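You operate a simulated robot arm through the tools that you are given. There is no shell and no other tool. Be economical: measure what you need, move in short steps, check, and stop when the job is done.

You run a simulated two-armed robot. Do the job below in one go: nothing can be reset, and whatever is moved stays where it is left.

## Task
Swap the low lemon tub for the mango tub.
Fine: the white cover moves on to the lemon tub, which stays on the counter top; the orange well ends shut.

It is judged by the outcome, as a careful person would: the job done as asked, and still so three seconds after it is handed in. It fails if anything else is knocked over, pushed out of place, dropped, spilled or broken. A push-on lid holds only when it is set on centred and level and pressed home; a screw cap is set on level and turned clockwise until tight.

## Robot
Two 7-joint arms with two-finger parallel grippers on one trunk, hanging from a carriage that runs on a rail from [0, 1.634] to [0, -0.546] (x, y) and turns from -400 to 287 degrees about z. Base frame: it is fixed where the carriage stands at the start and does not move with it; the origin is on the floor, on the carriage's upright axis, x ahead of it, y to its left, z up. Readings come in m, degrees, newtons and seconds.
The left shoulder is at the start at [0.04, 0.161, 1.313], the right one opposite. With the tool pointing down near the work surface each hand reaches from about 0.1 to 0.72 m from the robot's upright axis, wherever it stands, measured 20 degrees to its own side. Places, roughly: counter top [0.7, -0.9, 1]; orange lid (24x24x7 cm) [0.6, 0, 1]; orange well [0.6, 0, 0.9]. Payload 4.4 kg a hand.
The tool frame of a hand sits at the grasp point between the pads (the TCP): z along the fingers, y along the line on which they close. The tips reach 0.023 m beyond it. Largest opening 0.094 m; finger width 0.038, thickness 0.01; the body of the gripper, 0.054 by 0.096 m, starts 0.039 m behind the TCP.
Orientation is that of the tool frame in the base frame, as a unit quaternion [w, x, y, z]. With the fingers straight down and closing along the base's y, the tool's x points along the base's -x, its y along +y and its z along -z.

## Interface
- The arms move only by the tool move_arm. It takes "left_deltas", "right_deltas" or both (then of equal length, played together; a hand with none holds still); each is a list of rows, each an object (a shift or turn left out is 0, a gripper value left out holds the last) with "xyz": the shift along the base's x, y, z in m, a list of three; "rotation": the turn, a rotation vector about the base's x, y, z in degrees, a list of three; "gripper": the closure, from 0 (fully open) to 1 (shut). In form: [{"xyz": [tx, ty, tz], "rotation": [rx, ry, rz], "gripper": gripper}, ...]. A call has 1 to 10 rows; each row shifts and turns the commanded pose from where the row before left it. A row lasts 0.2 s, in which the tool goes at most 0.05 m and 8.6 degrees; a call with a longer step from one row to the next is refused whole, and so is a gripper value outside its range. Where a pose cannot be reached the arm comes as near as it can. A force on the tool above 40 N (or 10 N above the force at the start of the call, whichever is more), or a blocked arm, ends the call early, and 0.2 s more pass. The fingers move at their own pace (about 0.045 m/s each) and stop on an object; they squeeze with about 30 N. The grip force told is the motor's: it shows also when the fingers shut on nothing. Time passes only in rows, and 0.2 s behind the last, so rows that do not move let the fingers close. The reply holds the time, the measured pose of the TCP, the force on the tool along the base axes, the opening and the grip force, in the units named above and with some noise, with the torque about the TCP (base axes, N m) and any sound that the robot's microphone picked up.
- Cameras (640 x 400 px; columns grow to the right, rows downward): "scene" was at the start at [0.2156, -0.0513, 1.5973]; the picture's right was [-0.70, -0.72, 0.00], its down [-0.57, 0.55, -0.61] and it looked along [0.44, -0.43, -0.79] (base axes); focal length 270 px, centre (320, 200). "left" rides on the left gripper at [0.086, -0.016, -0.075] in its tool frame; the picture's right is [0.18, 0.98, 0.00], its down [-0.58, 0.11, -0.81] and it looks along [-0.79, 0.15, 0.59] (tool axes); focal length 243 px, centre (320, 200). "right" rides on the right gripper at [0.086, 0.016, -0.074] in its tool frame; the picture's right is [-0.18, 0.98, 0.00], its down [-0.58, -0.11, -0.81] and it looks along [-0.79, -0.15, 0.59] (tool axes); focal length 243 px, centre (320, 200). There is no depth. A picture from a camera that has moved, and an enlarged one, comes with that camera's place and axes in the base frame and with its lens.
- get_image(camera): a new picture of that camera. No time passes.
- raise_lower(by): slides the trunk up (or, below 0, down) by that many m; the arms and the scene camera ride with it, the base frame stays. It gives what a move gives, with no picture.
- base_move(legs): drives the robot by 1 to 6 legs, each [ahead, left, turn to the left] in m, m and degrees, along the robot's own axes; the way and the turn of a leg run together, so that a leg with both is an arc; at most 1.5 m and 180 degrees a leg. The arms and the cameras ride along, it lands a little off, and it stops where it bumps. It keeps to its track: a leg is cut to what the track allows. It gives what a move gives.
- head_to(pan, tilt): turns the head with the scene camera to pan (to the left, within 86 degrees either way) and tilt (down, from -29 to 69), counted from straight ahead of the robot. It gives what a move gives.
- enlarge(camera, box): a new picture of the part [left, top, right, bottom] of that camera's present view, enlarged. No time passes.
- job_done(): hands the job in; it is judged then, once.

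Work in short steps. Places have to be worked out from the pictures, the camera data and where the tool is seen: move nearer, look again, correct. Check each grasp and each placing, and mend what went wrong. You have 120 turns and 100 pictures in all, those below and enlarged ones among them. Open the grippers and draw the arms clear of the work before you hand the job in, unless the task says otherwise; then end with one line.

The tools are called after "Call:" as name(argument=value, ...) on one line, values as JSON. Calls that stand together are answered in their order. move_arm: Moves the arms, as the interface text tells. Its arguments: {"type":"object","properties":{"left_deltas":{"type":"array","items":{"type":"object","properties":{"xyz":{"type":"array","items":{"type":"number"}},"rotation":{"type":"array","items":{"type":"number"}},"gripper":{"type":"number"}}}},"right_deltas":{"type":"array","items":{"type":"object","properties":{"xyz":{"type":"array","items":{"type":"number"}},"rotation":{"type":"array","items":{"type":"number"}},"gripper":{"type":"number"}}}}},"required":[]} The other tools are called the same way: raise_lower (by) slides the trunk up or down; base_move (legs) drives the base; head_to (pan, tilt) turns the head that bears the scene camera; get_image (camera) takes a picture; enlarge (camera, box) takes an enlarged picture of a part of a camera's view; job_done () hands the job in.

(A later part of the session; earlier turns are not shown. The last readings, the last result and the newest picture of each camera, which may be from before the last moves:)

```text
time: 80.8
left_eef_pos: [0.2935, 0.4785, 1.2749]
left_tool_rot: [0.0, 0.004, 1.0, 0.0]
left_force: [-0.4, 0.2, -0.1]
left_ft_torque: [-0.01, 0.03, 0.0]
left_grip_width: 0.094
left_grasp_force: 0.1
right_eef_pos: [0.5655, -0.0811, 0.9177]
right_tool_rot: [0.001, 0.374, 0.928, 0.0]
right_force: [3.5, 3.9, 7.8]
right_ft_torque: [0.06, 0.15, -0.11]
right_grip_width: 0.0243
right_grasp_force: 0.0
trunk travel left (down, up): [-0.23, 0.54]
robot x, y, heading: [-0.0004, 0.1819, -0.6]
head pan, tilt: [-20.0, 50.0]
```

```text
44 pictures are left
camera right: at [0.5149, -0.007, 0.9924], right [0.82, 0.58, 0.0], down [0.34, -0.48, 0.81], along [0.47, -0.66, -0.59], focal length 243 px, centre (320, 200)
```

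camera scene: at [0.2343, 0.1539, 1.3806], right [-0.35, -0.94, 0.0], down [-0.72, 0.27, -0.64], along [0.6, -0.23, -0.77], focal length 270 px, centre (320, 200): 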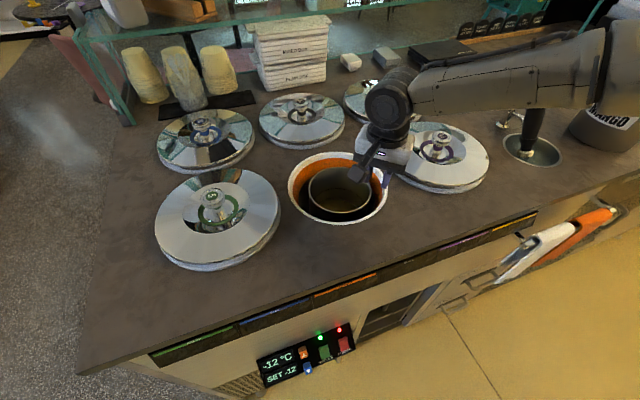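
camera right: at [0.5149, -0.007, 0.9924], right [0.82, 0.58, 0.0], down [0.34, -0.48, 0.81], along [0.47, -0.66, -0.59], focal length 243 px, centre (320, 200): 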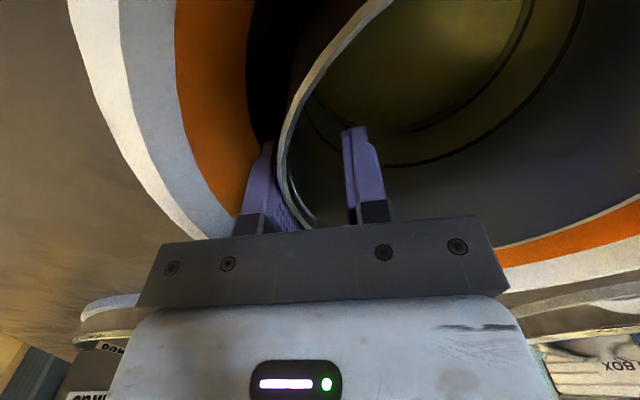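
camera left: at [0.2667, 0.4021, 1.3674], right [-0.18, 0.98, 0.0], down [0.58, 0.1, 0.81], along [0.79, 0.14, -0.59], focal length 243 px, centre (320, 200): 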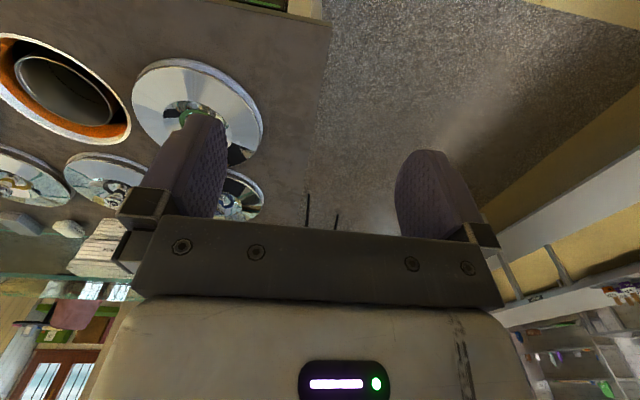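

The rim wall is between the fingers. Closing.

Call:
move_arm(right_deltas=[{"gripper": 1}, {"gripper": 1}, {"gripper": 1}, {"gripper": 1}])

Call:
move_arm(right_deltas=[{"xyz": [0, 0, 0.004]}, {"xyz": [0, 0, 0.004]}, {"xyz": [0, 0, 0.004]}])

Call:
get_image(camera="right")

```text
time: 81.8
left_eef_pos: [0.2923, 0.4778, 1.2745]
left_tool_rot: [0.0, 0.005, 1.0, 0.0]
left_force: [-0.1, 0.1, 0.0]
left_ft_torque: [0.0, -0.01, 0.02]
left_grip_width: 0.094
left_grasp_force: 0.1
right_eef_pos: [0.5616, -0.0817, 0.9151]
right_tool_rot: [-0.001, 0.376, 0.927, -0.001]
right_force: [-0.4, 0.0, -4.0]
right_ft_torque: [-0.22, 0.17, 0.0]
right_grip_width: 0.0033
right_grasp_force: 30.2
trunk travel left (down, up): [-0.23, 0.54]
robot x, y, heading: [0.0044, 0.1815, -0.4]
head pan, tilt: [-20.0, 50.0]
```

```text
time: 82.6
left_eef_pos: [0.2919, 0.4787, 1.2744]
left_tool_rot: [0.001, 0.004, 1.0, 0.0]
left_force: [-0.5, 0.0, 1.3]
left_ft_torque: [-0.02, -0.03, 0.0]
left_grip_width: 0.0939
left_grasp_force: 0.0
right_eef_pos: [0.5627, -0.0814, 0.9281]
right_tool_rot: [-0.001, 0.375, 0.927, -0.001]
right_force: [-0.2, 0.1, -3.9]
right_ft_torque: [-0.22, 0.15, 0.01]
right_grip_width: 0.0029
right_grasp_force: 30.0
trunk travel left (down, up): [-0.23, 0.54]
robot x, y, heading: [-0.0019, 0.1804, -0.6]
head pan, tilt: [-20.0, 50.0]
```

```text
43 pictures are left
camera right: at [0.5126, -0.0081, 1.0025], right [0.82, 0.58, 0.0], down [0.34, -0.48, 0.81], along [0.47, -0.66, -0.59], focal length 243 px, centre (320, 200)
```

right: 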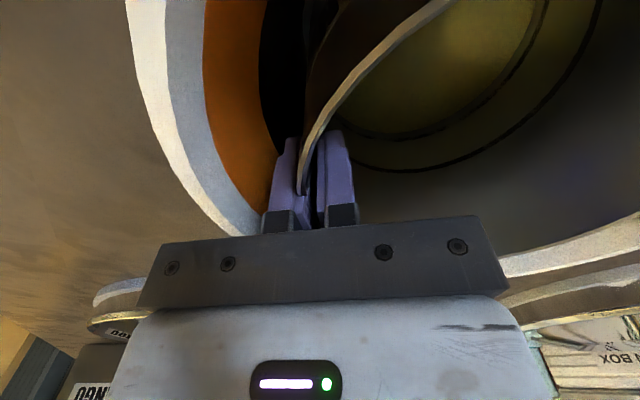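

The tub hangs free: 3.9 N, torque ~0.27 Nm fits a centred load. Lift it straight out by raising the trunk.

Call:
raise_lower(by=0.05)

Call:
raise_lower(by=0.25)

Call:
get_image(camera="scene")

```text
time: 83.5
left_eef_pos: [0.2917, 0.4773, 1.3247]
left_tool_rot: [-0.001, 0.004, 1.0, 0.0]
left_force: [0.4, -0.6, 0.3]
left_ft_torque: [0.0, -0.01, 0.01]
left_grip_width: 0.0941
left_grasp_force: 0.0
right_eef_pos: [0.5618, -0.0816, 0.9778]
right_tool_rot: [0.0, 0.376, 0.927, 0.0]
right_force: [-0.3, -0.5, -4.4]
right_ft_torque: [-0.21, 0.14, 0.0]
right_grip_width: 0.0031
right_grasp_force: 29.7
trunk travel left (down, up): [-0.28, 0.49]
robot x, y, heading: [-0.0016, 0.1786, -0.6]
head pan, tilt: [-20.0, 50.0]
```

```text
time: 86.1
left_eef_pos: [0.2922, 0.4768, 1.5752]
left_tool_rot: [-0.001, 0.004, 1.0, 0.0]
left_force: [0.6, 0.5, -0.1]
left_ft_torque: [0.0, -0.01, 0.03]
left_grip_width: 0.0938
left_grasp_force: 0.1
right_eef_pos: [0.563, -0.0814, 1.2282]
right_tool_rot: [0.0, 0.375, 0.927, 0.0]
right_force: [0.8, -0.2, -4.0]
right_ft_torque: [-0.24, 0.2, 0.01]
right_grip_width: 0.0033
right_grasp_force: 29.7
trunk travel left (down, up): [-0.53, 0.24]
robot x, y, heading: [-0.0012, 0.1796, -0.7]
head pan, tilt: [-20.0, 50.0]
```

```text
42 pictures are left
camera scene: at [0.2339, 0.154, 1.6804], right [-0.35, -0.94, 0.0], down [-0.72, 0.27, -0.64], along [0.6, -0.23, -0.77], focal length 270 px, centre (320, 200)
```

scene: 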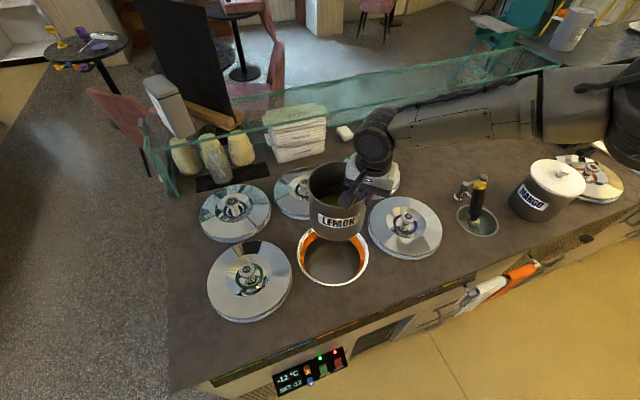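

Lemon tub is out, level and secure. The spot between mango and lid is too tight for comfortable placing, so my plan: the left hand picks the lid up again and keeps holding it, and the lemon then goes where the lid stood. First tuck the right arm in and raise the trunk.

Call:
move_arm(right_deltas=[{"xyz": [-0.015, -0.005, 0.015]}, {"xyz": [-0.025, -0.005, 0.015]}, {"xyz": [-0.025, -0.005, 0.01]}, {"xyz": [-0.025, -0.005, 0]}, {"xyz": [-0.025, -0.005, 0]}, {"xyz": [-0.025, -0.005, 0]}, {"xyz": [-0.015, -0.005, 0]}])

Call:
raise_lower(by=0.07)

Call:
base_move(legs=[[0, -0.36, 0], [0, -0.37, 0]])

Call:
get_image(camera="scene")

```text
time: 87.7
left_eef_pos: [0.293, 0.4777, 1.5738]
left_tool_rot: [0.0, 0.004, 1.0, 0.0]
left_force: [-0.8, -0.5, -1.2]
left_ft_torque: [-0.02, -0.02, 0.0]
left_grip_width: 0.0944
left_grasp_force: 0.0
right_eef_pos: [0.4075, -0.116, 1.2671]
right_tool_rot: [0.0, 0.374, 0.927, 0.0]
right_force: [0.7, -0.1, -4.0]
right_ft_torque: [-0.23, 0.18, 0.0]
right_grip_width: 0.003
right_grasp_force: 29.8
trunk travel left (down, up): [-0.53, 0.24]
robot x, y, heading: [-0.0017, 0.1846, -0.7]
head pan, tilt: [-20.0, 50.0]
```

```text
time: 88.8
left_eef_pos: [0.2921, 0.4777, 1.6442]
left_tool_rot: [-0.001, 0.004, 1.0, 0.0]
left_force: [0.3, 0.6, 0.7]
left_ft_torque: [-0.03, -0.03, -0.01]
left_grip_width: 0.0938
left_grasp_force: 0.0
right_eef_pos: [0.4075, -0.1167, 1.3373]
right_tool_rot: [0.0, 0.375, 0.927, 0.0]
right_force: [0.1, 0.0, -5.4]
right_ft_torque: [-0.21, 0.22, 0.0]
right_grip_width: 0.0031
right_grasp_force: 30.0
trunk travel left (down, up): [-0.6, 0.17]
robot x, y, heading: [-0.0046, 0.184, -0.3]
head pan, tilt: [-20.0, 50.0]
```

```text
time: 93.1
left_eef_pos: [0.2913, -0.2453, 1.644]
left_tool_rot: [-0.001, 0.003, 1.0, -0.001]
left_force: [-0.3, -0.1, 0.7]
left_ft_torque: [0.01, 0.0, 0.0]
left_grip_width: 0.0942
left_grasp_force: 0.1
right_eef_pos: [0.4089, -0.8394, 1.3379]
right_tool_rot: [0.0, 0.374, 0.928, 0.0]
right_force: [-0.6, -0.5, -3.5]
right_ft_torque: [-0.22, 0.18, -0.02]
right_grip_width: 0.003
right_grasp_force: 29.9
trunk travel left (down, up): [-0.6, 0.17]
robot x, y, heading: [-0.001, -0.545, -0.4]
head pan, tilt: [-20.0, 50.0]
```

```text
41 pictures are left
camera scene: at [0.2343, -0.5697, 1.7504], right [-0.35, -0.94, 0.0], down [-0.72, 0.27, -0.64], along [0.6, -0.22, -0.77], focal length 270 px, centre (320, 200)
```

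scene: 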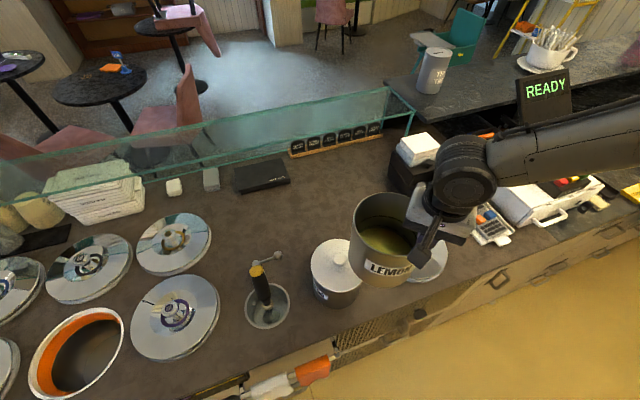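

All clear. Turn right 58° so the left hand faces the lid.

Call:
base_move(legs=[[0, 0, -29], [0, 0, -28.5]])

Call:
head_to(pan=20, tilt=50)

Call:
get_image(camera="scene")

```text
time: 96.3
left_eef_pos: [0.4077, -0.6262, 1.6443]
left_tool_rot: [0.0, 0.479, 0.878, 0.0]
left_force: [0.7, -0.5, 0.5]
left_ft_torque: [-0.04, 0.01, 0.0]
left_grip_width: 0.0939
left_grasp_force: 0.0
right_eef_pos: [-0.0259, -1.0479, 1.3381]
right_tool_rot: [0.0, 0.771, 0.637, -0.001]
right_force: [-1.1, -0.1, -4.9]
right_ft_torque: [0.02, 0.27, -0.02]
right_grip_width: 0.0031
right_grasp_force: 30.3
trunk travel left (down, up): [-0.6, 0.17]
robot x, y, heading: [-0.002, -0.5457, -57.5]
head pan, tilt: [-20.0, 50.0]
```

```text
time: 97.4
left_eef_pos: [0.4077, -0.625, 1.6442]
left_tool_rot: [0.0, 0.48, 0.877, 0.0]
left_force: [0.6, 0.6, 0.4]
left_ft_torque: [-0.01, -0.01, -0.03]
left_grip_width: 0.094
left_grasp_force: 0.0
right_eef_pos: [-0.0257, -1.0472, 1.3384]
right_tool_rot: [0.0, 0.771, 0.637, 0.0]
right_force: [0.1, 0.3, -3.9]
right_ft_torque: [0.04, 0.24, -0.01]
right_grip_width: 0.0033
right_grasp_force: 30.0
trunk travel left (down, up): [-0.6, 0.17]
robot x, y, heading: [-0.0012, -0.5394, -57.4]
head pan, tilt: [20.0, 50.0]
```

```text
40 pictures are left
camera scene: at [0.1496, -0.7234, 1.7504], right [-0.61, -0.79, 0.0], down [-0.61, 0.47, -0.64], along [0.51, -0.39, -0.77], focal length 270 px, centre (320, 200)
```

scene: 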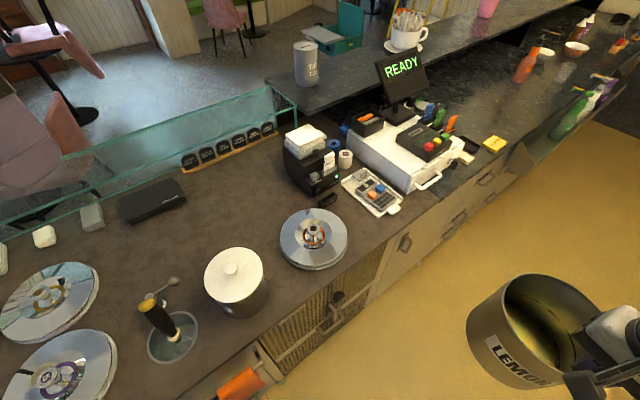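

View is clear. Move the left hand above the lid knob at (0.527, -1.011), high first.

Call:
move_arm(left_deltas=[{"xyz": [0.012, -0.0386, -0.02]}, {"xyz": [0.012, -0.0386, -0.02]}, {"xyz": [0.012, -0.0386, -0.02]}, {"xyz": [0.012, -0.0386, -0.02]}, {"xyz": [0.012, -0.0386, -0.02]}, {"xyz": [0.012, -0.0386, -0.02]}, {"xyz": [0.012, -0.0386, -0.02]}, {"xyz": [0.012, -0.0386, -0.02]}, {"xyz": [0.012, -0.0386, -0.02]}, {"xyz": [0.012, -0.0386, -0.02]}])

Call:
move_arm(left_deltas=[{"xyz": [0, 0, -0.045]}, {"xyz": [0, 0, -0.045]}, {"xyz": [0, 0, -0.045]}, {"xyz": [0, 0, -0.045]}, {"xyz": [0, 0, -0.045]}, {"xyz": [0, 0, -0.045]}, {"xyz": [0, 0, -0.04]}, {"xyz": [0, 0, -0.02]}])

Call:
get_image(camera="left")

Call:
get_image(camera="scene")

```text
time: 99.6
left_eef_pos: [0.5274, -1.0127, 1.4448]
left_tool_rot: [-0.001, 0.48, 0.877, 0.0]
left_force: [0.1, 0.4, 0.2]
left_ft_torque: [0.02, 0.02, 0.01]
left_grip_width: 0.094
left_grasp_force: 0.1
right_eef_pos: [-0.0266, -1.0468, 1.3385]
right_tool_rot: [0.0, 0.771, 0.637, 0.0]
right_force: [0.5, -0.7, -4.6]
right_ft_torque: [0.02, 0.28, -0.02]
right_grip_width: 0.0032
right_grasp_force: 29.8
trunk travel left (down, up): [-0.6, 0.17]
robot x, y, heading: [0.0017, -0.54, -57.4]
head pan, tilt: [20.0, 50.0]
```

```text
time: 101.4
left_eef_pos: [0.5273, -1.0114, 1.1137]
left_tool_rot: [0.0, 0.481, 0.877, 0.0]
left_force: [0.2, -0.7, 0.3]
left_ft_torque: [0.01, 0.02, -0.01]
left_grip_width: 0.0938
left_grasp_force: 0.0
right_eef_pos: [-0.0259, -1.0467, 1.3376]
right_tool_rot: [-0.001, 0.771, 0.637, 0.001]
right_force: [0.5, 0.6, -5.3]
right_ft_torque: [0.04, 0.27, 0.01]
right_grip_width: 0.003
right_grasp_force: 30.1
trunk travel left (down, up): [-0.6, 0.17]
robot x, y, heading: [-0.002, -0.5411, -57.5]
head pan, tilt: [20.0, 50.0]
```

```text
39 pictures are left
camera left: at [0.4679, -0.9473, 1.188], right [0.73, 0.69, 0.0], down [0.41, -0.43, 0.81], along [0.55, -0.59, -0.59], focal length 243 px, centre (320, 200)
```

left: 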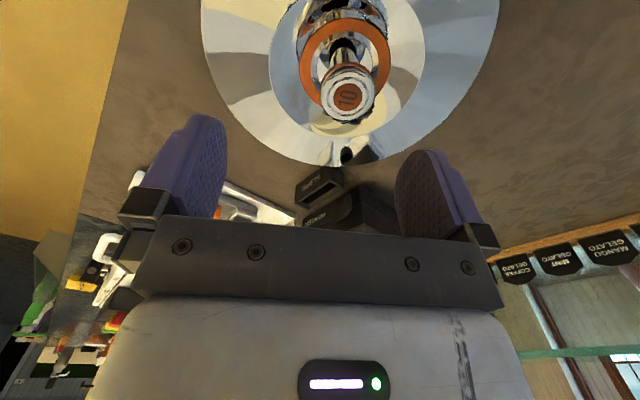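

```text
38 pictures are left
camera scene: at [0.1496, -0.7233, 1.7505], right [-0.61, -0.79, 0.0], down [-0.61, 0.47, -0.64], along [0.51, -0.39, -0.77], focal length 270 px, centre (320, 200)
```

scene: 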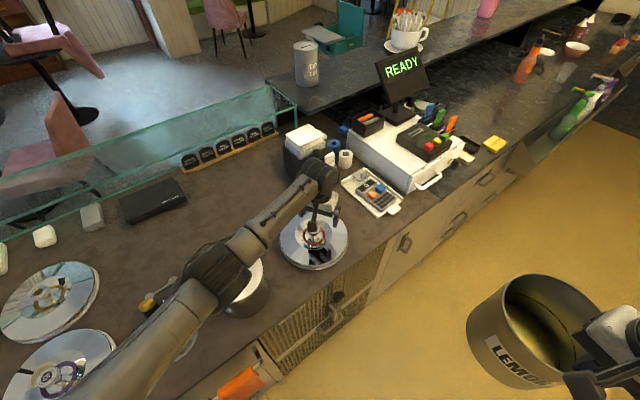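

The knob sits ~19 mm off along the closing axis, at ≈(0.541, -1.0). Correct and descend to z 1.018.

Call:
move_arm(left_deltas=[{"xyz": [0.014, 0.0115, -0.02]}, {"xyz": [0, 0, -0.02]}, {"xyz": [0, 0, -0.02]}, {"xyz": [0, 0, -0.02]}])

Call:
get_image(camera="left")

```text
time: 102.4
left_eef_pos: [0.542, -0.9988, 1.0344]
left_tool_rot: [0.0, 0.48, 0.877, 0.0]
left_force: [0.4, 0.1, -0.3]
left_ft_torque: [0.0, 0.01, 0.01]
left_grip_width: 0.0942
left_grasp_force: 0.1
right_eef_pos: [-0.0272, -1.0461, 1.3379]
right_tool_rot: [0.0, 0.771, 0.637, 0.0]
right_force: [-0.1, 0.2, -4.5]
right_ft_torque: [0.06, 0.28, 0.02]
right_grip_width: 0.0031
right_grasp_force: 30.1
trunk travel left (down, up): [-0.6, 0.17]
robot x, y, heading: [-0.0, -0.5415, -57.5]
head pan, tilt: [20.0, 50.0]
```

```text
37 pictures are left
camera left: at [0.4824, -0.9354, 1.1087], right [0.73, 0.69, 0.0], down [0.41, -0.43, 0.81], along [0.55, -0.59, -0.59], focal length 243 px, centre (320, 200)
```

left: 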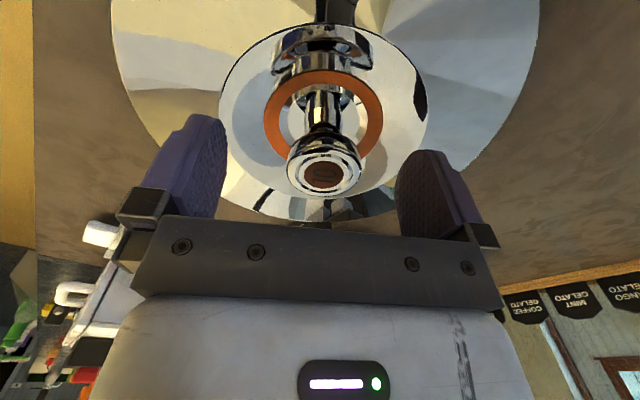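

Well centred. Descend the last bit, close and lift gently.

Call:
move_arm(left_deltas=[{"xyz": [0, 0, -0.008]}, {"xyz": [0, 0, -0.006]}, {"gripper": 1}, {"gripper": 1}, {"gripper": 1}, {"gripper": 1}, {"gripper": 1}, {"gripper": 1}])

Call:
move_arm(left_deltas=[{"xyz": [0, 0, 0.004]}, {"xyz": [0, 0, 0.005]}, {"xyz": [0, 0, 0.008]}, {"xyz": [0, 0, 0.012]}, {"xyz": [0, 0, 0.016]}, {"xyz": [0, 0, 0.02]}, {"xyz": [0, 0, 0.02]}, {"xyz": [0, 0, 0.02]}, {"xyz": [0, 0, 0.02]}, {"xyz": [0, 0, 0.02]}])

Call:
get_image(camera="scene")

```text
time: 104.2
left_eef_pos: [0.5414, -0.9992, 1.0203]
left_tool_rot: [0.0, 0.479, 0.878, 0.0]
left_force: [1.3, 0.5, 0.0]
left_ft_torque: [-0.07, -0.07, 0.06]
left_grip_width: 0.0397
left_grasp_force: 29.7
right_eef_pos: [-0.0265, -1.0468, 1.3382]
right_tool_rot: [0.0, 0.771, 0.637, 0.0]
right_force: [0.7, 0.3, -4.7]
right_ft_torque: [0.01, 0.25, 0.02]
right_grip_width: 0.003
right_grasp_force: 30.0
trunk travel left (down, up): [-0.6, 0.17]
robot x, y, heading: [-0.0004, -0.5427, -57.3]
head pan, tilt: [20.0, 50.0]
```

```text
time: 106.4
left_eef_pos: [0.5425, -1.0003, 1.1654]
left_tool_rot: [0.0, 0.479, 0.878, 0.0]
left_force: [0.3, 0.8, -3.8]
left_ft_torque: [0.02, -0.01, -0.03]
left_grip_width: 0.0397
left_grasp_force: 29.4
right_eef_pos: [-0.0266, -1.0469, 1.3378]
right_tool_rot: [0.0, 0.772, 0.636, 0.0]
right_force: [0.8, 0.2, -3.6]
right_ft_torque: [0.02, 0.29, -0.02]
right_grip_width: 0.003
right_grasp_force: 30.1
trunk travel left (down, up): [-0.6, 0.17]
robot x, y, heading: [0.0009, -0.5429, -57.3]
head pan, tilt: [20.0, 50.0]
```

```text
36 pictures are left
camera scene: at [0.1496, -0.7233, 1.7504], right [-0.61, -0.79, 0.0], down [-0.61, 0.47, -0.64], along [0.51, -0.39, -0.77], focal length 270 px, centre (320, 200)
```

scene: 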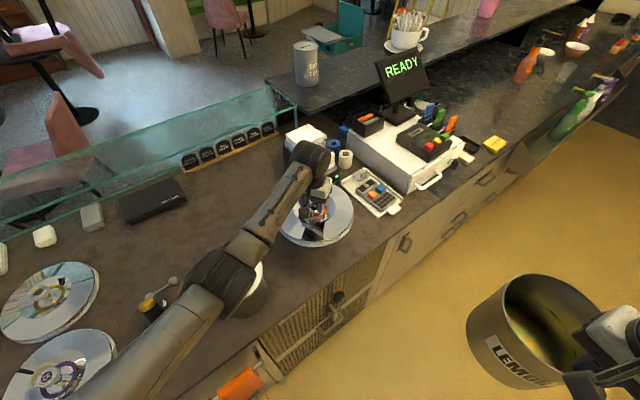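

Lid held again. Raise it and tuck the left arm to the robot's left side, out of the way.

Call:
move_arm(left_deltas=[{"xyz": [0, 0, 0.02]}, {"xyz": [0, 0, 0.035]}, {"xyz": [0, 0, 0.04]}, {"xyz": [0, 0, 0.04]}, {"xyz": [-0.005, 0.01, 0.03]}, {"xyz": [-0.005, 0.025, 0.02]}, {"xyz": [-0.005, 0.035, 0.01]}, {"xyz": [-0.005, 0.035, 0]}, {"xyz": [-0.005, 0.035, 0]}, {"xyz": [-0.005, 0.035, 0]}])

Call:
move_arm(left_deltas=[{"xyz": [-0.005, 0.035, 0]}, {"xyz": [-0.005, 0.035, 0]}, {"xyz": [-0.005, 0.035, 0]}, {"xyz": [-0.005, 0.035, 0]}, {"xyz": [-0.005, 0.03, 0]}, {"xyz": [0.02, 0.02, 0]}, {"xyz": [0.02, 0.01, 0]}])

Call:
base_move(legs=[[0, 0, 20], [0, 0, 17.5]])

Call:
head_to(pan=-20, tilt=50)

Call:
get_image(camera="scene")

```text
time: 108.6
left_eef_pos: [0.5125, -0.8254, 1.3598]
left_tool_rot: [-0.001, 0.48, 0.877, 0.001]
left_force: [-0.9, -0.2, -3.3]
left_ft_torque: [0.0, -0.01, 0.01]
left_grip_width: 0.0399
left_grasp_force: 29.9
right_eef_pos: [-0.0262, -1.0469, 1.3375]
right_tool_rot: [-0.002, 0.77, 0.637, 0.0]
right_force: [-0.3, 0.5, -3.8]
right_ft_torque: [0.02, 0.25, -0.02]
right_grip_width: 0.0029
right_grasp_force: 30.1
trunk travel left (down, up): [-0.6, 0.17]
robot x, y, heading: [0.0019, -0.544, -57.4]
head pan, tilt: [20.0, 50.0]
```

```text
time: 110.2
left_eef_pos: [0.5264, -0.6238, 1.3603]
left_tool_rot: [-0.001, 0.48, 0.877, 0.0]
left_force: [-0.7, 0.5, -3.3]
left_ft_torque: [0.0, 0.06, -0.02]
left_grip_width: 0.0396
left_grasp_force: 29.5
right_eef_pos: [-0.026, -1.0458, 1.3375]
right_tool_rot: [-0.001, 0.771, 0.637, -0.001]
right_force: [-1.2, 0.1, -4.6]
right_ft_torque: [0.04, 0.25, -0.01]
right_grip_width: 0.0034
right_grasp_force: 30.2
trunk travel left (down, up): [-0.6, 0.17]
robot x, y, heading: [0.0012, -0.542, -57.4]
head pan, tilt: [20.0, 50.0]
```

```text
time: 112.7
left_eef_pos: [0.4671, -0.2867, 1.3591]
left_tool_rot: [-0.001, 0.173, 0.985, 0.0]
left_force: [-1.0, 0.3, -2.4]
left_ft_torque: [-0.01, 0.06, -0.02]
left_grip_width: 0.0396
left_grasp_force: 29.6
right_eef_pos: [0.2869, -0.9583, 1.3372]
right_tool_rot: [0.0, 0.526, 0.851, 0.0]
right_force: [-1.0, -0.2, -3.8]
right_ft_torque: [-0.14, 0.23, -0.01]
right_grip_width: 0.0033
right_grasp_force: 29.9
trunk travel left (down, up): [-0.6, 0.17]
robot x, y, heading: [-0.0012, -0.54, -19.9]
head pan, tilt: [20.0, 50.0]
```

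```text
time: 113.8
left_eef_pos: [0.4677, -0.2868, 1.3591]
left_tool_rot: [-0.001, 0.172, 0.985, 0.0]
left_force: [0.4, 0.0, -2.3]
left_ft_torque: [0.02, 0.02, 0.02]
left_grip_width: 0.0399
left_grasp_force: 29.8
right_eef_pos: [0.2864, -0.9582, 1.3375]
right_tool_rot: [0.0, 0.526, 0.851, -0.001]
right_force: [0.9, 0.3, -3.7]
right_ft_torque: [-0.17, 0.23, -0.02]
right_grip_width: 0.003
right_grasp_force: 30.3
trunk travel left (down, up): [-0.6, 0.17]
robot x, y, heading: [-0.0005, -0.5422, -19.9]
head pan, tilt: [-20.0, 50.0]
```

```text
35 pictures are left
camera scene: at [0.2118, -0.6454, 1.7504], right [-0.64, -0.77, 0.0], down [-0.59, 0.49, -0.64], along [0.49, -0.41, -0.77], focal length 270 px, centre (320, 200)
```

scene: 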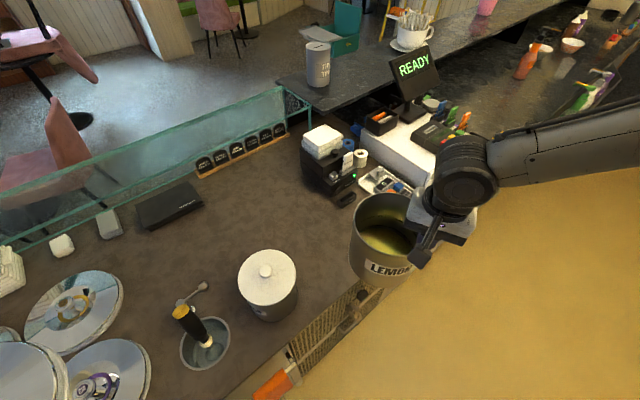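

Free counter now at about (0.53, -0.94). Move the lemon tub over it, turning the hand back toward its natural yaw, with the left hand raised a bit.

Call:
move_arm(right_deltas=[{"xyz": [0.02, -0.005, 0], "rotation": [0, 0, 5]}, {"xyz": [0.035, -0.007, 0], "rotation": [0, 0, 6]}, {"xyz": [0.035, -0.007, 0], "rotation": [0, 0, 6]}, {"xyz": [0.035, -0.007, 0], "rotation": [0, 0, 6]}, {"xyz": [0.035, -0.007, 0], "rotation": [0, 0, 6]}, {"xyz": [0.03, -0.006, 0], "rotation": [0, 0, 5]}, {"xyz": [0.02, -0.003, 0]}], left_deltas=[{"xyz": [0, 0, 0.01]}, {"xyz": [0, 0, 0.02]}, {"xyz": [0, 0, 0.02]}, {"xyz": [0, 0, 0.02]}, {"xyz": [0, 0, 0.02]}, {"xyz": [0, 0, 0.01]}, {"xyz": [0, 0, 0]}])

Call:
raise_lower(by=-0.15)

Call:
get_image(camera="scene")

```text
time: 115.3
left_eef_pos: [0.4683, -0.2879, 1.4605]
left_tool_rot: [-0.001, 0.172, 0.985, 0.001]
left_force: [0.1, 0.1, -2.4]
left_ft_torque: [0.02, 0.02, 0.02]
left_grip_width: 0.0396
left_grasp_force: 29.6
right_eef_pos: [0.4974, -1.0004, 1.3373]
right_tool_rot: [-0.001, 0.253, 0.967, -0.001]
right_force: [0.9, -0.1, -4.2]
right_ft_torque: [-0.24, 0.13, -0.03]
right_grip_width: 0.0033
right_grasp_force: 30.0
trunk travel left (down, up): [-0.6, 0.17]
robot x, y, heading: [0.0017, -0.5428, -19.9]
head pan, tilt: [-20.0, 50.0]
```

```text
time: 117.1
left_eef_pos: [0.4683, -0.2864, 1.31]
left_tool_rot: [-0.001, 0.171, 0.985, 0.0]
left_force: [-0.4, 0.4, -2.6]
left_ft_torque: [0.04, 0.06, 0.02]
left_grip_width: 0.0396
left_grasp_force: 29.7
right_eef_pos: [0.4978, -1.0006, 1.1879]
right_tool_rot: [0.0, 0.254, 0.967, -0.001]
right_force: [-0.3, 0.8, -4.4]
right_ft_torque: [-0.23, 0.09, 0.0]
right_grip_width: 0.0032
right_grasp_force: 29.9
trunk travel left (down, up): [-0.45, 0.32]
robot x, y, heading: [0.0038, -0.5429, -19.5]
head pan, tilt: [-20.0, 50.0]
```

```text
34 pictures are left
camera scene: at [0.2117, -0.6455, 1.6005], right [-0.64, -0.77, 0.0], down [-0.59, 0.49, -0.64], along [0.49, -0.41, -0.77], focal length 270 px, centre (320, 200)
```

scene: 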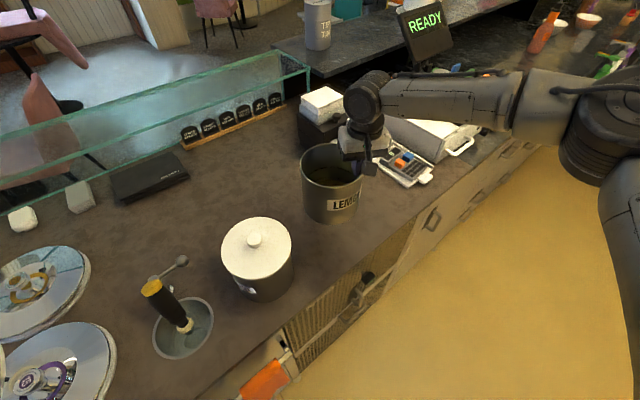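

Positioned over free counter. Lower until the tub touches down.

Call:
move_arm(right_deltas=[{"xyz": [0, 0, -0.02]}, {"xyz": [0, 0, -0.025]}, {"xyz": [0, 0, -0.025]}, {"xyz": [0, 0, -0.015]}])

Call:
enlarge(camera="scene", box=[200, 120, 420, 310])

```text
time: 118.1
left_eef_pos: [0.4669, -0.2877, 1.31]
left_tool_rot: [-0.001, 0.172, 0.985, 0.0]
left_force: [0.8, 0.2, -3.1]
left_ft_torque: [0.04, 0.02, 0.04]
left_grip_width: 0.0396
left_grasp_force: 30.0
right_eef_pos: [0.4702, -1.0045, 1.1143]
right_tool_rot: [0.0, 0.254, 0.967, 0.0]
right_force: [0.5, -0.8, -4.5]
right_ft_torque: [-0.24, 0.11, 0.0]
right_grip_width: 0.0034
right_grasp_force: 30.6
right hand out of reach, approached as far as the arm can: row 1, 2, 3, 4
trunk travel left (down, up): [-0.45, 0.32]
robot x, y, heading: [0.0008, -0.5417, -19.9]
head pan, tilt: [-20.0, 50.0]
```

```text
2.11 times, centred on (310, 215) of scene
camera zoom: at [0.2116, -0.6454, 1.6004], right [-0.64, -0.77, 0.0], down [-0.59, 0.49, -0.64], along [0.49, -0.41, -0.77], focal length 568 px, centre (341, 168)
```

zoom: 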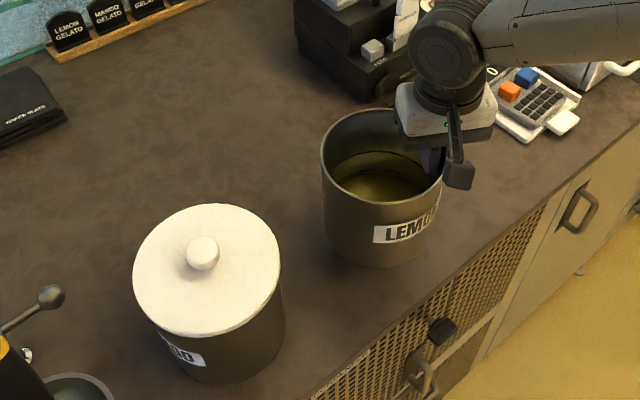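

Reach-limited here; lower the trunk instead, then finish with the arm.

Call:
move_arm(right_deltas=[{"xyz": [0, 0, 0.03]}, {"xyz": [0, 0, 0.03]}, {"xyz": [0, 0, 0.02]}])

Call:
raise_lower(by=-0.1)

Call:
move_arm(right_deltas=[{"xyz": [0.01, 0.002, 0]}, {"xyz": [0.01, 0.002, 0]}, {"xyz": [0, 0, -0.005]}, {"xyz": [0, 0, -0.005]}, {"xyz": [0, 0, -0.005]}, {"xyz": [0, 0, -0.005]}])

```text
time: 118.9
left_eef_pos: [0.4686, -0.2876, 1.3099]
left_tool_rot: [-0.001, 0.172, 0.985, 0.001]
left_force: [-0.7, -0.7, -2.9]
left_ft_torque: [0.0, 0.01, 0.0]
left_grip_width: 0.0395
left_grasp_force: 30.5
right_eef_pos: [0.4709, -1.0045, 1.1937]
right_tool_rot: [0.0, 0.253, 0.968, 0.0]
right_force: [0.3, -0.8, -5.2]
right_ft_torque: [-0.26, 0.13, -0.01]
right_grip_width: 0.003
right_grasp_force: 29.9
trunk travel left (down, up): [-0.45, 0.32]
robot x, y, heading: [0.0014, -0.5424, -19.7]
head pan, tilt: [-20.0, 50.0]
```

```text
time: 120.2
left_eef_pos: [0.4679, -0.2869, 1.2096]
left_tool_rot: [0.0, 0.173, 0.985, 0.0]
left_force: [-0.1, -0.3, -3.2]
left_ft_torque: [0.0, 0.05, 0.03]
left_grip_width: 0.0397
left_grasp_force: 30.3
right_eef_pos: [0.47, -1.0061, 1.0928]
right_tool_rot: [0.001, 0.254, 0.967, 0.0]
right_force: [0.4, 0.4, -3.8]
right_ft_torque: [-0.25, 0.11, -0.01]
right_grip_width: 0.0033
right_grasp_force: 29.5
trunk travel left (down, up): [-0.35, 0.42]
robot x, y, heading: [0.0027, -0.5432, -19.7]
head pan, tilt: [-20.0, 50.0]
```

```text
time: 121.6
left_eef_pos: [0.4672, -0.2873, 1.2096]
left_tool_rot: [-0.001, 0.171, 0.985, 0.0]
left_force: [-0.2, -0.2, -2.6]
left_ft_torque: [0.0, 0.01, 0.02]
left_grip_width: 0.0395
left_grasp_force: 30.7
right_eef_pos: [0.4894, -1.0024, 1.0743]
right_tool_rot: [-0.002, 0.254, 0.967, 0.0]
right_force: [0.1, -0.3, -4.1]
right_ft_torque: [-0.27, 0.1, -0.01]
right_grip_width: 0.0031
right_grasp_force: 29.9
trunk travel left (down, up): [-0.35, 0.42]
robot x, y, heading: [-0.0004, -0.5452, -19.9]
head pan, tilt: [-20.0, 50.0]
```

Still hanging free at 1.074. Continue down in small steps until the weight comes off.

Call:
move_arm(right_deltas=[{"xyz": [0, 0, -0.005]}, {"xyz": [0, 0, -0.005]}, {"xyz": [0, 0, -0.005]}])

Call:
get_image(camera="scene")

```text
time: 122.4
left_eef_pos: [0.4683, -0.288, 1.2114]
left_tool_rot: [0.0, 0.171, 0.985, 0.0]
left_force: [0.9, -0.3, -3.0]
left_ft_torque: [0.0, 0.06, 0.01]
left_grip_width: 0.0398
left_grasp_force: 29.6
right_eef_pos: [0.4905, -1.0022, 1.0635]
right_tool_rot: [0.004, 0.253, 0.967, 0.001]
right_force: [-7.0, 3.0, 22.8]
right_ft_torque: [-0.06, 0.28, -0.03]
right_grip_width: 0.0032
right_grasp_force: 29.8
trunk travel left (down, up): [-0.35, 0.42]
robot x, y, heading: [0.0023, -0.5425, -19.9]
head pan, tilt: [-20.0, 50.0]
```

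```text
32 pictures are left
camera scene: at [0.2119, -0.6461, 1.5012], right [-0.64, -0.77, 0.0], down [-0.59, 0.49, -0.64], along [0.49, -0.41, -0.77], focal length 270 px, centre (320, 200)
```

scene: 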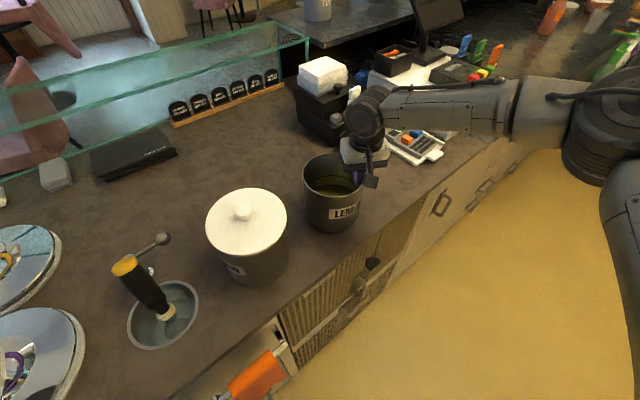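

Touchdown at ~1.065. Ease off, open and rise.

Call:
move_arm(right_deltas=[{"xyz": [0, 0, 0.003]}, {"gripper": 0.65}, {"gripper": 0.65}, {"gripper": 0.65}, {"xyz": [0, 0, 0.015]}, {"xyz": [0, 0, 0.03]}, {"xyz": [0, 0, 0.04]}, {"xyz": [0, 0, 0.04], "gripper": 0}, {"xyz": [-0.02, 0, 0.04]}])

Call:
get_image(camera="scene")

```text
time: 124.4
left_eef_pos: [0.4678, -0.2885, 1.21]
left_tool_rot: [0.0, 0.172, 0.985, 0.0]
left_force: [0.5, -0.5, -3.9]
left_ft_torque: [0.02, 0.04, -0.01]
left_grip_width: 0.0398
left_grasp_force: 29.5
right_eef_pos: [0.4706, -1.0027, 1.2272]
right_tool_rot: [0.0, 0.254, 0.967, -0.001]
right_force: [-0.6, -0.4, 0.7]
right_ft_torque: [-0.05, 0.01, -0.02]
right_grip_width: 0.0858
right_grasp_force: 0.1
trunk travel left (down, up): [-0.35, 0.42]
robot x, y, heading: [-0.0016, -0.5397, -19.7]
head pan, tilt: [-20.0, 50.0]
```

```text
31 pictures are left
camera scene: at [0.2117, -0.6459, 1.5004], right [-0.64, -0.77, 0.0], down [-0.59, 0.49, -0.64], along [0.49, -0.41, -0.77], focal length 270 px, centre (320, 200)
```

scene: 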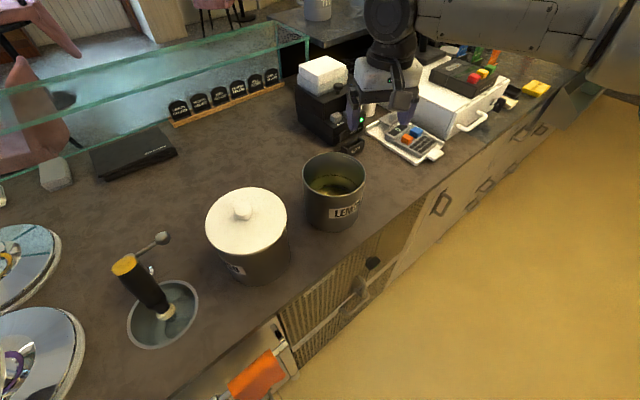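

Lemon stands at ≈(0.524, -0.942). Now turn to heading 0, which suits both tubs, and look at the mango cover from the right hand.

Call:
base_move(legs=[[0, 0, 19.8]])

Call:
move_arm(right_deltas=[{"xyz": [-0.03, 0.015, 0], "rotation": [0, 0, 8], "gripper": 0}, {"xyz": [-0.03, 0.015, 0], "rotation": [0, 0, 2]}, {"xyz": [-0.02, 0.015, 0]}, {"xyz": [0, 0.015, 0]}, {"xyz": [0, 0.015, 0]}])

Call:
get_image(camera="right")

Call:
head_to(pan=-35, tilt=50)

Call:
get_image(camera="scene")

```text
time: 125.9
left_eef_pos: [0.3537, -0.1443, 1.2104]
left_tool_rot: [0.0, 0.001, 1.0, 0.001]
left_force: [-1.1, 0.7, -3.4]
left_ft_torque: [0.02, 0.05, -0.04]
left_grip_width: 0.0396
left_grasp_force: 29.9
right_eef_pos: [0.5984, -0.8175, 1.2278]
right_tool_rot: [-0.001, 0.085, 0.996, 0.0]
right_force: [0.7, -0.1, -0.3]
right_ft_torque: [-0.01, -0.03, 0.03]
right_grip_width: 0.0942
right_grasp_force: 0.1
trunk travel left (down, up): [-0.35, 0.42]
robot x, y, heading: [-0.0016, -0.5435, -0.1]
head pan, tilt: [-20.0, 50.0]
```

```text
time: 127.1
left_eef_pos: [0.3546, -0.1447, 1.2109]
left_tool_rot: [0.0, 0.002, 1.0, 0.0]
left_force: [0.0, 0.7, -2.6]
left_ft_torque: [0.01, 0.01, -0.04]
left_grip_width: 0.0395
left_grasp_force: 30.1
right_eef_pos: [0.5174, -0.7412, 1.2269]
right_tool_rot: [0.0, -0.003, 1.0, -0.001]
right_force: [-0.4, 0.3, 0.7]
right_ft_torque: [0.0, 0.0, 0.01]
right_grip_width: 0.0942
right_grasp_force: 0.0
trunk travel left (down, up): [-0.35, 0.42]
robot x, y, heading: [-0.0024, -0.5455, -0.3]
head pan, tilt: [-20.0, 50.0]
```

```text
30 pictures are left
camera right: at [0.4324, -0.7241, 1.3023], right [0.18, 0.98, 0.0], down [0.58, -0.1, 0.81], along [0.79, -0.14, -0.59], focal length 243 px, centre (320, 200)
```

right: 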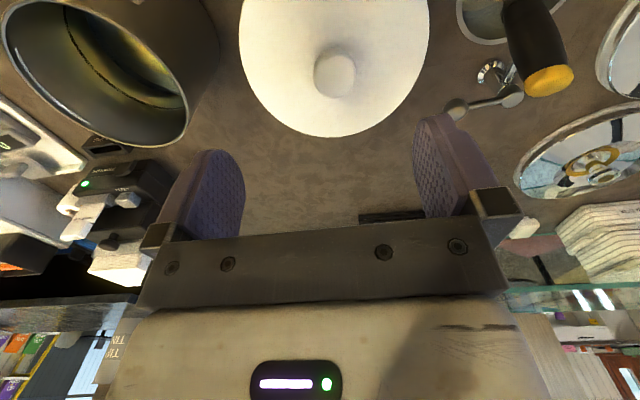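

```text
time: 127.9
left_eef_pos: [0.3542, -0.1446, 1.2106]
left_tool_rot: [0.0, 0.001, 1.0, 0.0]
left_force: [-0.3, -0.3, -2.7]
left_ft_torque: [0.0, 0.05, 0.01]
left_grip_width: 0.0396
left_grasp_force: 30.3
right_eef_pos: [0.5181, -0.7424, 1.2272]
right_tool_rot: [0.0, -0.003, 1.0, -0.001]
right_force: [-0.4, -0.2, 0.3]
right_ft_torque: [0.0, 0.01, 0.02]
right_grip_width: 0.0941
right_grasp_force: 0.1
trunk travel left (down, up): [-0.35, 0.42]
robot x, y, heading: [0.0018, -0.5465, -0.3]
head pan, tilt: [-35.0, 50.0]
```

```text
29 pictures are left
camera scene: at [0.2252, -0.5866, 1.5005], right [-0.57, -0.82, 0.0], down [-0.63, 0.44, -0.64], along [0.53, -0.37, -0.77], focal length 270 px, centre (320, 200)
```

scene: 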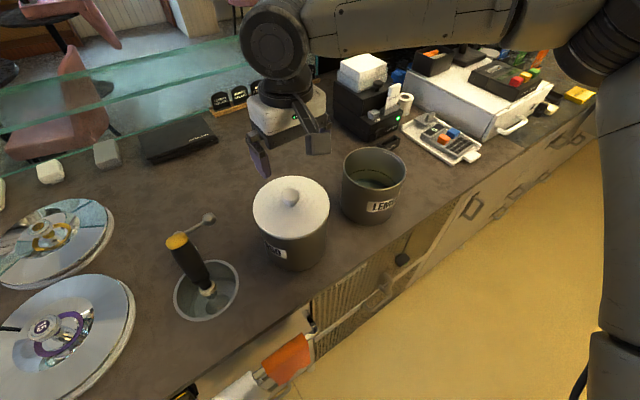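

Knob solved at ≈(0.525, -0.729), top ≈1.12, cover top ≈1.09. Descend around it, gently at the end.

Call:
move_arm(right_deltas=[{"xyz": [0.007, 0.013, -0.02]}, {"xyz": [0, 0, -0.03]}, {"xyz": [0, 0, -0.03]}, {"xyz": [0, 0, -0.02]}, {"xyz": [0, 0, -0.006]}])

Call:
get_image(camera="right")

```text
time: 129.1
left_eef_pos: [0.3536, -0.1445, 1.2088]
left_tool_rot: [0.0, 0.001, 1.0, 0.0]
left_force: [0.3, 0.2, -2.9]
left_ft_torque: [0.0, 0.04, -0.02]
left_grip_width: 0.0398
left_grasp_force: 29.5
right_eef_pos: [0.526, -0.7285, 1.1208]
right_tool_rot: [0.0, -0.002, 1.0, 0.0]
right_force: [-0.1, -0.4, 0.4]
right_ft_torque: [-0.03, 0.02, 0.02]
right_grip_width: 0.0942
right_grasp_force: 0.1
trunk travel left (down, up): [-0.35, 0.42]
robot x, y, heading: [0.0011, -0.5394, 0.4]
head pan, tilt: [-35.0, 50.0]
```

```text
28 pictures are left
camera right: at [0.4398, -0.7119, 1.1958], right [0.18, 0.98, 0.0], down [0.58, -0.11, 0.81], along [0.79, -0.14, -0.59], focal length 243 px, centre (320, 200)
```

right: 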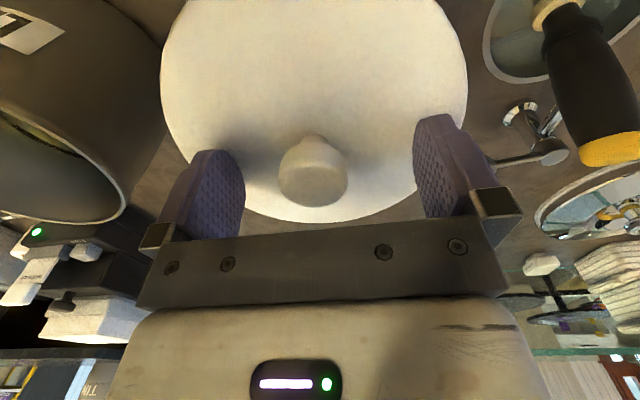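

Knob is centred between the pads. Lower 6 mm and close.

Call:
move_arm(right_deltas=[{"xyz": [0, 0, -0.003]}, {"xyz": [0, 0, -0.004]}, {"gripper": 1}, {"gripper": 1}, {"gripper": 1}, {"gripper": 1}, {"gripper": 1}])

Call:
move_arm(right_deltas=[{"xyz": [0, 0, 0.004]}, {"xyz": [0, 0, 0.004]}])

Call:
get_image(camera="scene")

```text
time: 129.7
left_eef_pos: [0.3547, -0.145, 1.2089]
left_tool_rot: [-0.001, 0.001, 1.0, 0.0]
left_force: [0.0, -0.2, -2.9]
left_ft_torque: [0.02, 0.04, 0.0]
left_grip_width: 0.0397
left_grasp_force: 29.4
right_eef_pos: [0.526, -0.7281, 1.1223]
right_tool_rot: [0.005, -0.002, 1.0, 0.001]
right_force: [-1.0, -1.2, 17.5]
right_ft_torque: [-0.06, -0.33, -0.02]
right_grip_width: 0.0787
right_grasp_force: 3.6
trunk travel left (down, up): [-0.35, 0.42]
robot x, y, heading: [0.0007, -0.5416, -0.1]
head pan, tilt: [-35.0, 50.0]
stopped in row 3 (right hand): the force on the tool passed its limit at 44 N (the readings are from after the stop); the commanded pose is now the measured one
```

```text
time: 130.3
left_eef_pos: [0.3549, -0.145, 1.2085]
left_tool_rot: [-0.001, 0.001, 1.0, 0.0]
left_force: [-0.1, -0.1, -3.3]
left_ft_torque: [-0.04, 0.04, 0.01]
left_grip_width: 0.0396
left_grasp_force: 29.9
right_eef_pos: [0.5243, -0.7276, 1.1271]
right_tool_rot: [0.002, -0.003, 1.0, 0.001]
right_force: [1.4, -1.4, 1.2]
right_ft_torque: [-0.08, -0.04, 0.06]
right_grip_width: 0.0315
right_grasp_force: 13.0
trunk travel left (down, up): [-0.35, 0.42]
robot x, y, heading: [0.0019, -0.5446, 0.0]
head pan, tilt: [-35.0, 50.0]
```

```text
27 pictures are left
camera scene: at [0.2251, -0.5872, 1.5004], right [-0.58, -0.82, 0.0], down [-0.63, 0.44, -0.64], along [0.53, -0.37, -0.77], focal length 270 px, centre (320, 200)
```

scene: 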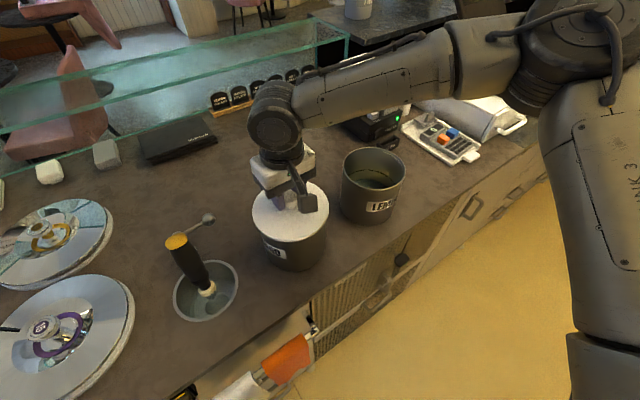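

The tips met the cover top (so cover top ≈1.098). Fingers are closing on the knob; I'll reopen slightly, set to just above the surface and close fully.

Call:
move_arm(right_deltas=[{"gripper": 0.4}, {"gripper": 0.4}, {"gripper": 0.4}, {"xyz": [0, 0, -0.004]}, {"gripper": 1}, {"gripper": 1}, {"gripper": 1}, {"gripper": 1}, {"gripper": 1}])

Call:
move_arm(right_deltas=[{"xyz": [0, 0, 0.003]}, {"xyz": [0, 0, 0.004]}, {"xyz": [0, 0, 0.004]}])

Call:
get_image(camera="right")

```text
time: 132.3
left_eef_pos: [0.3551, -0.1453, 1.21]
left_tool_rot: [-0.001, 0.0, 1.0, -0.001]
left_force: [-0.1, -0.1, -3.2]
left_ft_torque: [0.0, 0.05, -0.01]
left_grip_width: 0.0396
left_grasp_force: 29.6
right_eef_pos: [0.5257, -0.7278, 1.1228]
right_tool_rot: [0.004, -0.002, 1.0, 0.0]
right_force: [0.1, -3.7, 0.1]
right_ft_torque: [-0.16, 0.0, -0.05]
right_grip_width: 0.0309
right_grasp_force: 29.7
trunk travel left (down, up): [-0.35, 0.42]
robot x, y, heading: [-0.0034, -0.5417, -0.1]
head pan, tilt: [-35.0, 50.0]
```

```text
time: 133.1
left_eef_pos: [0.3548, -0.1457, 1.2102]
left_tool_rot: [-0.001, 0.001, 1.0, -0.001]
left_force: [0.1, -0.7, -2.8]
left_ft_torque: [-0.03, 0.1, 0.01]
left_grip_width: 0.0397
left_grasp_force: 30.2
right_eef_pos: [0.5263, -0.7263, 1.1341]
right_tool_rot: [0.004, -0.003, 1.0, 0.002]
right_force: [0.2, -0.6, 0.1]
right_ft_torque: [0.01, -0.01, 0.01]
right_grip_width: 0.0307
right_grasp_force: 29.8
trunk travel left (down, up): [-0.35, 0.42]
robot x, y, heading: [-0.0016, -0.5422, -0.2]
head pan, tilt: [-35.0, 50.0]
```

```text
26 pictures are left
camera right: at [0.4399, -0.711, 1.2083], right [0.18, 0.98, 0.0], down [0.58, -0.11, 0.81], along [0.8, -0.14, -0.59], focal length 243 px, centre (320, 200)
```

right: 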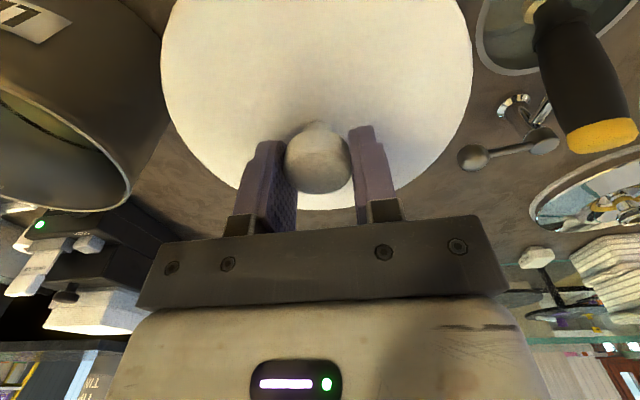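

Width still 31 mm. Raise another 2 cm slowly and see whether the cover comes along.

Call:
move_arm(right_deltas=[{"xyz": [0, 0, 0.006]}, {"xyz": [0, 0, 0.008]}, {"xyz": [0, 0, 0.01]}])

Call:
get_image(camera="right")

```text
time: 133.9
left_eef_pos: [0.355, -0.1445, 1.2099]
left_tool_rot: [-0.002, 0.001, 1.0, 0.0]
left_force: [-0.1, 0.4, -2.9]
left_ft_torque: [-0.01, 0.03, -0.02]
left_grip_width: 0.0398
left_grasp_force: 29.5
right_eef_pos: [0.525, -0.7269, 1.1589]
right_tool_rot: [0.003, -0.003, 1.0, 0.001]
right_force: [0.6, -0.1, -1.2]
right_ft_torque: [0.05, 0.03, -0.02]
right_grip_width: 0.0308
right_grasp_force: 30.1
trunk travel left (down, up): [-0.35, 0.42]
robot x, y, heading: [-0.0006, -0.543, -0.1]
head pan, tilt: [-35.0, 50.0]
```

```text
25 pictures are left
camera right: at [0.4398, -0.7111, 1.232], right [0.18, 0.98, 0.0], down [0.58, -0.11, 0.81], along [0.8, -0.14, -0.59], focal length 243 px, centre (320, 200)
```

right: 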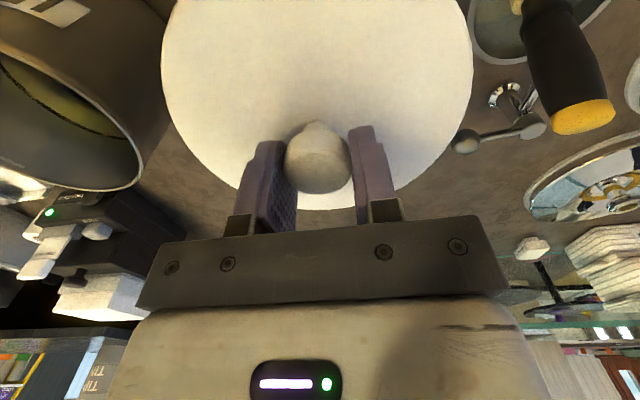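

The cover lifts with the hand (very light). Raise clear and get a close look at the lemon rim to locate its centre.

Call:
move_arm(right_deltas=[{"xyz": [0, 0, 0.012]}, {"xyz": [0, 0, 0.02]}, {"xyz": [0, 0, 0.025]}, {"xyz": [0, 0, 0.02]}])

Call:
enlarge(camera="scene", box=[240, 120, 430, 280])

```text
time: 134.9
left_eef_pos: [0.3547, -0.1457, 1.2102]
left_tool_rot: [-0.001, 0.002, 1.0, 0.0]
left_force: [-0.6, 0.8, -3.2]
left_ft_torque: [-0.03, 0.02, 0.02]
left_grip_width: 0.0398
left_grasp_force: 30.1
right_eef_pos: [0.5269, -0.727, 1.2352]
right_tool_rot: [0.003, -0.003, 1.0, 0.001]
right_force: [-0.4, 1.1, -0.9]
right_ft_torque: [0.02, -0.01, 0.0]
right_grip_width: 0.0309
right_grasp_force: 30.3
trunk travel left (down, up): [-0.35, 0.42]
robot x, y, heading: [0.0005, -0.5423, -0.2]
head pan, tilt: [-35.0, 50.0]
```

```text
2.50 times, centred on (335, 200) of scene
camera zoom: at [0.2251, -0.5868, 1.5005], right [-0.58, -0.82, 0.0], down [-0.63, 0.44, -0.64], along [0.53, -0.37, -0.77], focal length 675 px, centre (282, 200)
```

zoom: 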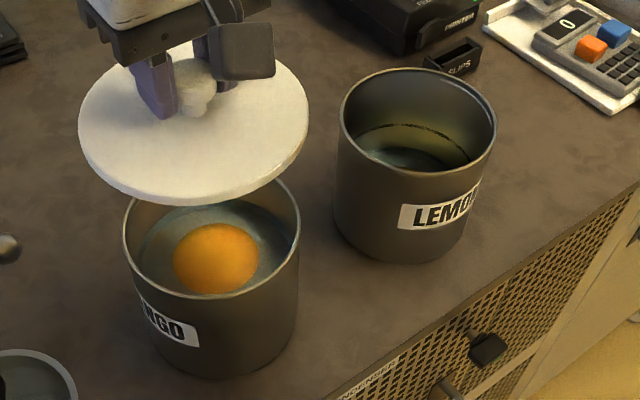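

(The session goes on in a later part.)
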